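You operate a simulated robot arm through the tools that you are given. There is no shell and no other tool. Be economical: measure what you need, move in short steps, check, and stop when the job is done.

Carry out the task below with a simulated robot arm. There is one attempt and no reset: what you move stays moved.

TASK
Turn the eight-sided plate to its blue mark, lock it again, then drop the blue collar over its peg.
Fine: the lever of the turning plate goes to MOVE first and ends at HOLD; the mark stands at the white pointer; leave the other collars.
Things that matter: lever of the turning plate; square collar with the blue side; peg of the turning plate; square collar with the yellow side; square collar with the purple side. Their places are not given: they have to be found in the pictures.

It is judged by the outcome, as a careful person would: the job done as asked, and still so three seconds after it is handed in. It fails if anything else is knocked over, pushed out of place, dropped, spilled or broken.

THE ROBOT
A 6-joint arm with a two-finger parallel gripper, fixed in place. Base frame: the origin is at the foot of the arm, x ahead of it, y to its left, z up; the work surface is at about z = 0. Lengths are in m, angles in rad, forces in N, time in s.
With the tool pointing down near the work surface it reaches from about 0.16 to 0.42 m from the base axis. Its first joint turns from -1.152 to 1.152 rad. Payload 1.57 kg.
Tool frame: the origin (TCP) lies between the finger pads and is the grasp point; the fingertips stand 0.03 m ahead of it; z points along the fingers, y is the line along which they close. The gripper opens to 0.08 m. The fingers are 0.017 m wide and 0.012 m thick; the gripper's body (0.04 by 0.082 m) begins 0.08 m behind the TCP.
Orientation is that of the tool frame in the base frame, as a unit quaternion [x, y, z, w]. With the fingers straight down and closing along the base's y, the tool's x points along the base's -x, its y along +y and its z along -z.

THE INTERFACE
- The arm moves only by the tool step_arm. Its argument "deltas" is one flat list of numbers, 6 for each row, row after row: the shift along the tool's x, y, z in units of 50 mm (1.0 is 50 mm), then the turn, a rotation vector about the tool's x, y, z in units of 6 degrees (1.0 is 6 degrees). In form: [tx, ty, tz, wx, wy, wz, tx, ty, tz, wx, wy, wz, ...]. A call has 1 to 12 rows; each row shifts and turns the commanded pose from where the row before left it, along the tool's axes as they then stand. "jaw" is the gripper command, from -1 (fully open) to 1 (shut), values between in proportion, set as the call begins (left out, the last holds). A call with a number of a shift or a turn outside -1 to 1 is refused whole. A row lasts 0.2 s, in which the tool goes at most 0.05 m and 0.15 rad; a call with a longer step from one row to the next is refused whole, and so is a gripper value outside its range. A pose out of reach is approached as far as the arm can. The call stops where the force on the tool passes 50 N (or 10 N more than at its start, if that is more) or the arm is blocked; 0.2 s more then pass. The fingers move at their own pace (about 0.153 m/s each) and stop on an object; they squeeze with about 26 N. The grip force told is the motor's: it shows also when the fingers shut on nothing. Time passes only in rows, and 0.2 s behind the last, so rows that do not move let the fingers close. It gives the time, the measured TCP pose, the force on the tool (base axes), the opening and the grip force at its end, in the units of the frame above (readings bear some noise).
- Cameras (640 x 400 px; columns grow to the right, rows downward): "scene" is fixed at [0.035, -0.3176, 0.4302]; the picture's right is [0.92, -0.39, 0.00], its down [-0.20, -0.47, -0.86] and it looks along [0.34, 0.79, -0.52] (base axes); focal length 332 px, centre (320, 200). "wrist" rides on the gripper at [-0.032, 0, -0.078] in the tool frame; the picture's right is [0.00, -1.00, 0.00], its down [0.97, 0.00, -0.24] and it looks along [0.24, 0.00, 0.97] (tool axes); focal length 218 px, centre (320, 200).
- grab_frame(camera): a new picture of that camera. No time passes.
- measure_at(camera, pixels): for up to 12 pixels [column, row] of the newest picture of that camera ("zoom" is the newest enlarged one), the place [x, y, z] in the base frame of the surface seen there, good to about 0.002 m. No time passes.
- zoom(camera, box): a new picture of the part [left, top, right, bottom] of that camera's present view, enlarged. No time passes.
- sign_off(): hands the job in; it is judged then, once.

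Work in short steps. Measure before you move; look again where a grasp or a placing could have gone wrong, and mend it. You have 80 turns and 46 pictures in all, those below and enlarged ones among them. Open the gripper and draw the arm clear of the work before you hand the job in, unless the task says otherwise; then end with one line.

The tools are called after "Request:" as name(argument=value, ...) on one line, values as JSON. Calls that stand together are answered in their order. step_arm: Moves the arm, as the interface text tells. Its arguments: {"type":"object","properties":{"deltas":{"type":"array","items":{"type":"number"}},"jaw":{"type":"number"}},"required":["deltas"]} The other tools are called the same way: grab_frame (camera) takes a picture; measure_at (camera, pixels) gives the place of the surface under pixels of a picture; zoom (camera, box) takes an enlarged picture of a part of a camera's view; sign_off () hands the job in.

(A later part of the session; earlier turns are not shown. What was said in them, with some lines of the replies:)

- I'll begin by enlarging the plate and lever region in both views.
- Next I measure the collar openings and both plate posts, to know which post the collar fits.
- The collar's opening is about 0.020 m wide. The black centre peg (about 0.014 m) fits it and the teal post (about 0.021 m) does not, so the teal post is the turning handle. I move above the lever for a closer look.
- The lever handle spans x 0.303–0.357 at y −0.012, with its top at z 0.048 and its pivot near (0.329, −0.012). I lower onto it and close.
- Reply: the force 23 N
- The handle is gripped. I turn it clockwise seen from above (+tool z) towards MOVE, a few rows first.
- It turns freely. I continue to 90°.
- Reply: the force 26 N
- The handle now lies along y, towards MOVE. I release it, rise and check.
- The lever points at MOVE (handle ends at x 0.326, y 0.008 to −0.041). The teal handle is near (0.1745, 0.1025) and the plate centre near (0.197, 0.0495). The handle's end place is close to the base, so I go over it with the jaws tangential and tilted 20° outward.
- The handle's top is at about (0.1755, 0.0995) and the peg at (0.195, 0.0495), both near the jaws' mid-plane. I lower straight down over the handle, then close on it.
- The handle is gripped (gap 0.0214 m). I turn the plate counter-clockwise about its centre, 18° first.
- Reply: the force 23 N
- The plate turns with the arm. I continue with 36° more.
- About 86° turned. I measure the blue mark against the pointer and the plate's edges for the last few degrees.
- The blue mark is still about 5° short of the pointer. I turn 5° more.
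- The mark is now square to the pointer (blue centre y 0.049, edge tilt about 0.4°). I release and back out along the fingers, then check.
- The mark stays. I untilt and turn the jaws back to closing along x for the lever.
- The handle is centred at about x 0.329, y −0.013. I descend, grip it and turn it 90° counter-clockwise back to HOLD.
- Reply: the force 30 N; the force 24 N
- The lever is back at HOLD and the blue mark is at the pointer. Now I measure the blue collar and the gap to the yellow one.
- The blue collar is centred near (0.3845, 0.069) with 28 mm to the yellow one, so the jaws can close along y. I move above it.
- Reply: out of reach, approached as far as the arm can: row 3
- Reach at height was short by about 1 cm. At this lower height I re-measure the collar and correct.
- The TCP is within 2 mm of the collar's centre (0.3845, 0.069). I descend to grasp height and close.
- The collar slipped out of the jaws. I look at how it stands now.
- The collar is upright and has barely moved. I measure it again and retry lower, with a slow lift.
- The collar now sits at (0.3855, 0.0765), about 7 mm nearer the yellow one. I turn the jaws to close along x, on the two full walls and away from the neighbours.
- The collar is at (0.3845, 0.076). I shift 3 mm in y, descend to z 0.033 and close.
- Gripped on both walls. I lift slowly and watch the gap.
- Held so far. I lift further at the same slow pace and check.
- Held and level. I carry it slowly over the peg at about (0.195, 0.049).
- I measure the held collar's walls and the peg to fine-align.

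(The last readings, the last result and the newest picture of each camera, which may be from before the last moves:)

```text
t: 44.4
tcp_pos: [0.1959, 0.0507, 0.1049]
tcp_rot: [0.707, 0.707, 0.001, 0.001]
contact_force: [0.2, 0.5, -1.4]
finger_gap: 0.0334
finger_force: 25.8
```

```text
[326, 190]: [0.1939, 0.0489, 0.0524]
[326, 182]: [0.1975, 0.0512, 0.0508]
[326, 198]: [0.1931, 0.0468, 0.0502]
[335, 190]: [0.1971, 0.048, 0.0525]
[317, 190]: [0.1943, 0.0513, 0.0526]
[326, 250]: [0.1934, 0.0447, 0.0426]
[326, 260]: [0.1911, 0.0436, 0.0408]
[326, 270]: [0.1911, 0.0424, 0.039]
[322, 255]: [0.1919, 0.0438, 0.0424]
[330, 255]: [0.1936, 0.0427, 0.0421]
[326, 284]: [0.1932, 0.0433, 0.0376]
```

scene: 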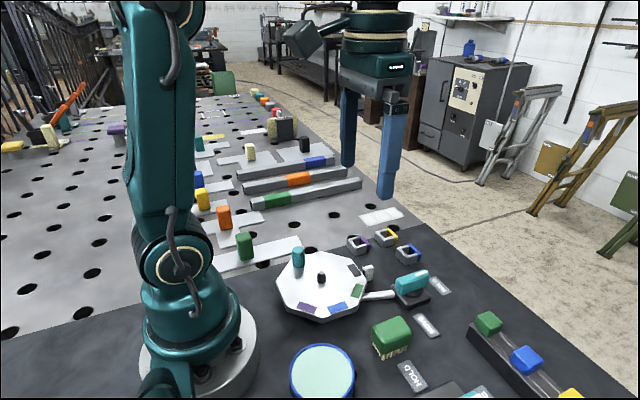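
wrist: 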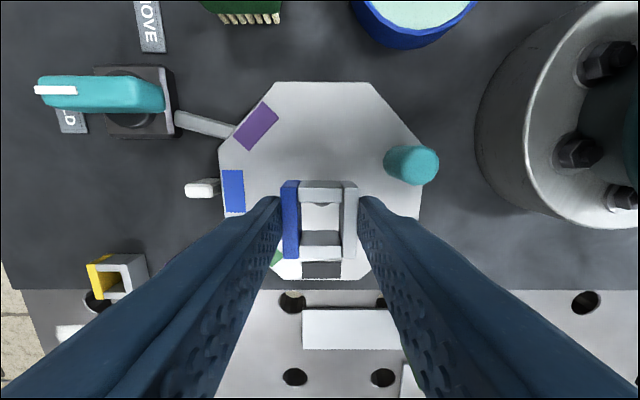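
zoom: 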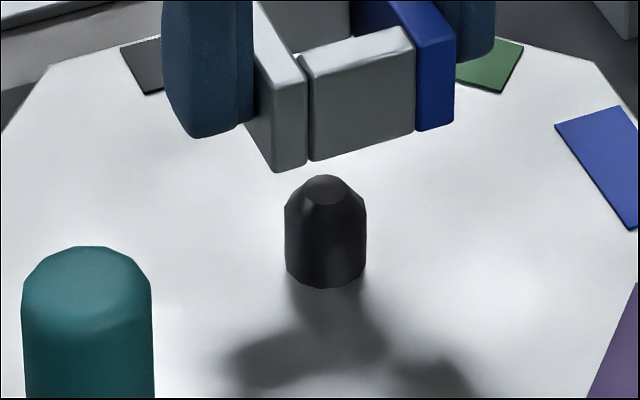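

Peg axis is about (0.195, 0.0495) and the collar centre about (0.1957, 0.050), well within the clearance. I nudge by 1 mm and lower slowly.

Request:
step_arm(deltas=[-0.012, -0.014, 0.1, 0, 0, 0, 0, 0, 0.15, 0, 0, 0, 0, 0, 0.15, 0, 0, 0, 0, 0, 0.1, 0, 0, 0, 0, 0, 0.08, 0, 0, 0, 0, 0, 0.06, 0, 0, 0, 0, 0, 0, 0, 0, 0])

Request:
zoom(camera="scene", box=[281, 230, 361, 310])

```text
t: 46.0
tcp_pos: [0.1964, 0.05, 0.0736]
tcp_rot: [0.707, 0.707, 0.002, 0.0]
contact_force: [0.2, -0.1, -1.5]
finger_gap: 0.0333
finger_force: 26.3
```

```text
5.00 times, centred on (321, 270) of scene
```

zoom: 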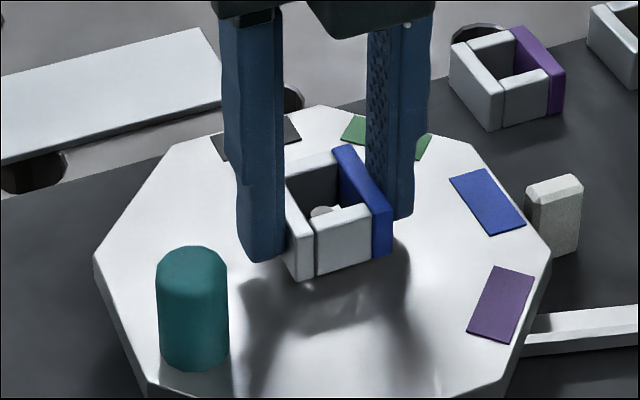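

The peg's top shows inside the collar and there is no contact force. I lower the last few millimetres to the plate.

Request:
step_arm(deltas=[0, 0, 0.04, 0, 0, 0, 0, 0, 0.04, 0, 0, 0, 0, 0, 0.01, 0, 0, 0, 0, 0, 0, 0, 0, 0])

```text
t: 47.0
tcp_pos: [0.1959, 0.0498, 0.0685]
tcp_rot: [0.708, 0.706, 0.001, 0.0]
contact_force: [0.4, -0.3, 0.1]
finger_gap: 0.0333
finger_force: 25.9
```

The weight is off the tool, so the collar rests on the plate. I open a little and rise straight up.

Request:
step_arm(deltas=[0, 0, 0, 0, 0, 0, 0, 0, 0, 0, 0, 0, 0, 0, -0.2, 0, 0, 0, 0, 0, -0.5, 0, 0, 0, 0, 0, -0.8, 0, 0, 0, 0, 0, -0.8, 0, 0, 0], jaw=-0.1)

Request:
zoom(camera="scene", box=[260, 210, 460, 335])

Request:
grab_frame(camera="wrist")

```text
t: 48.4
tcp_pos: [0.1945, 0.0462, 0.185]
tcp_rot: [0.708, 0.706, 0.002, 0.001]
contact_force: [-0.3, -0.4, -0.8]
finger_gap: 0.0438
finger_force: 0.0
```

```text
3.20 times, centred on (360, 272) of scene
```

zoom: 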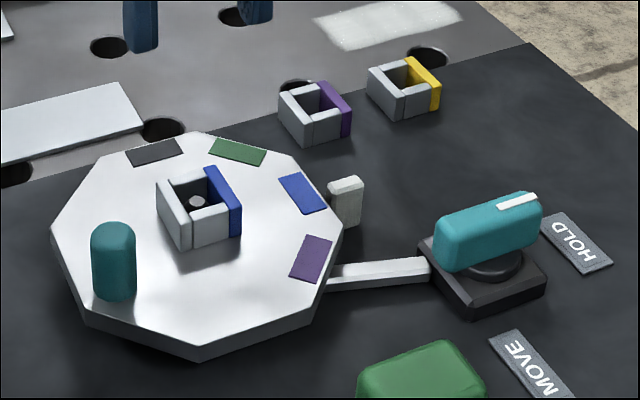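

```text
10 pictures are left
```

wrist: 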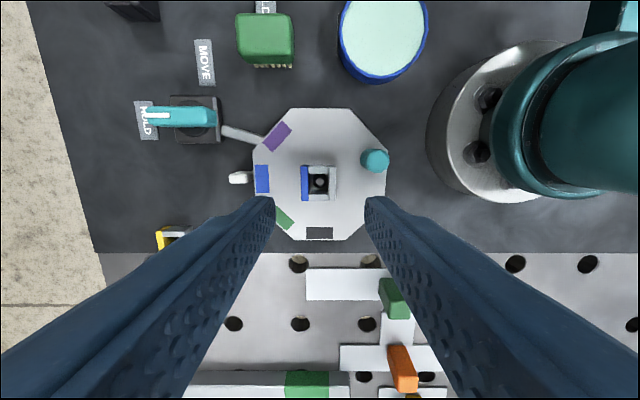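

The collar sits flat over the peg, the blue mark is at the pointer, the lever is at HOLD, and the yellow and purple collars are where they were. I open the gripper fully, rise a little and hand in.

Request:
step_arm(deltas=[0, 0, -0.5, 0, 0, 0, 0, 0, -0.5, 0, 0, 0, 0, 0, 0, 0, 0, 0], jaw=-1)

Request:
sign_off()

```text
t: 49.2
tcp_pos: [0.1948, 0.0482, 0.2365]
tcp_rot: [0.708, 0.706, 0.001, 0.0]
contact_force: [0.1, 0.1, -0.4]
finger_gap: 0.0799
finger_force: 0.0
```

```text
The job is handed in.
```

The plate's blue mark is at the white pointer, the lever is back at HOLD, and the blue collar sits over the centre peg with the other collars left in place; the blue collar slipped out of the jaws on the first lift and shifted about 7 mm before I regripped it.
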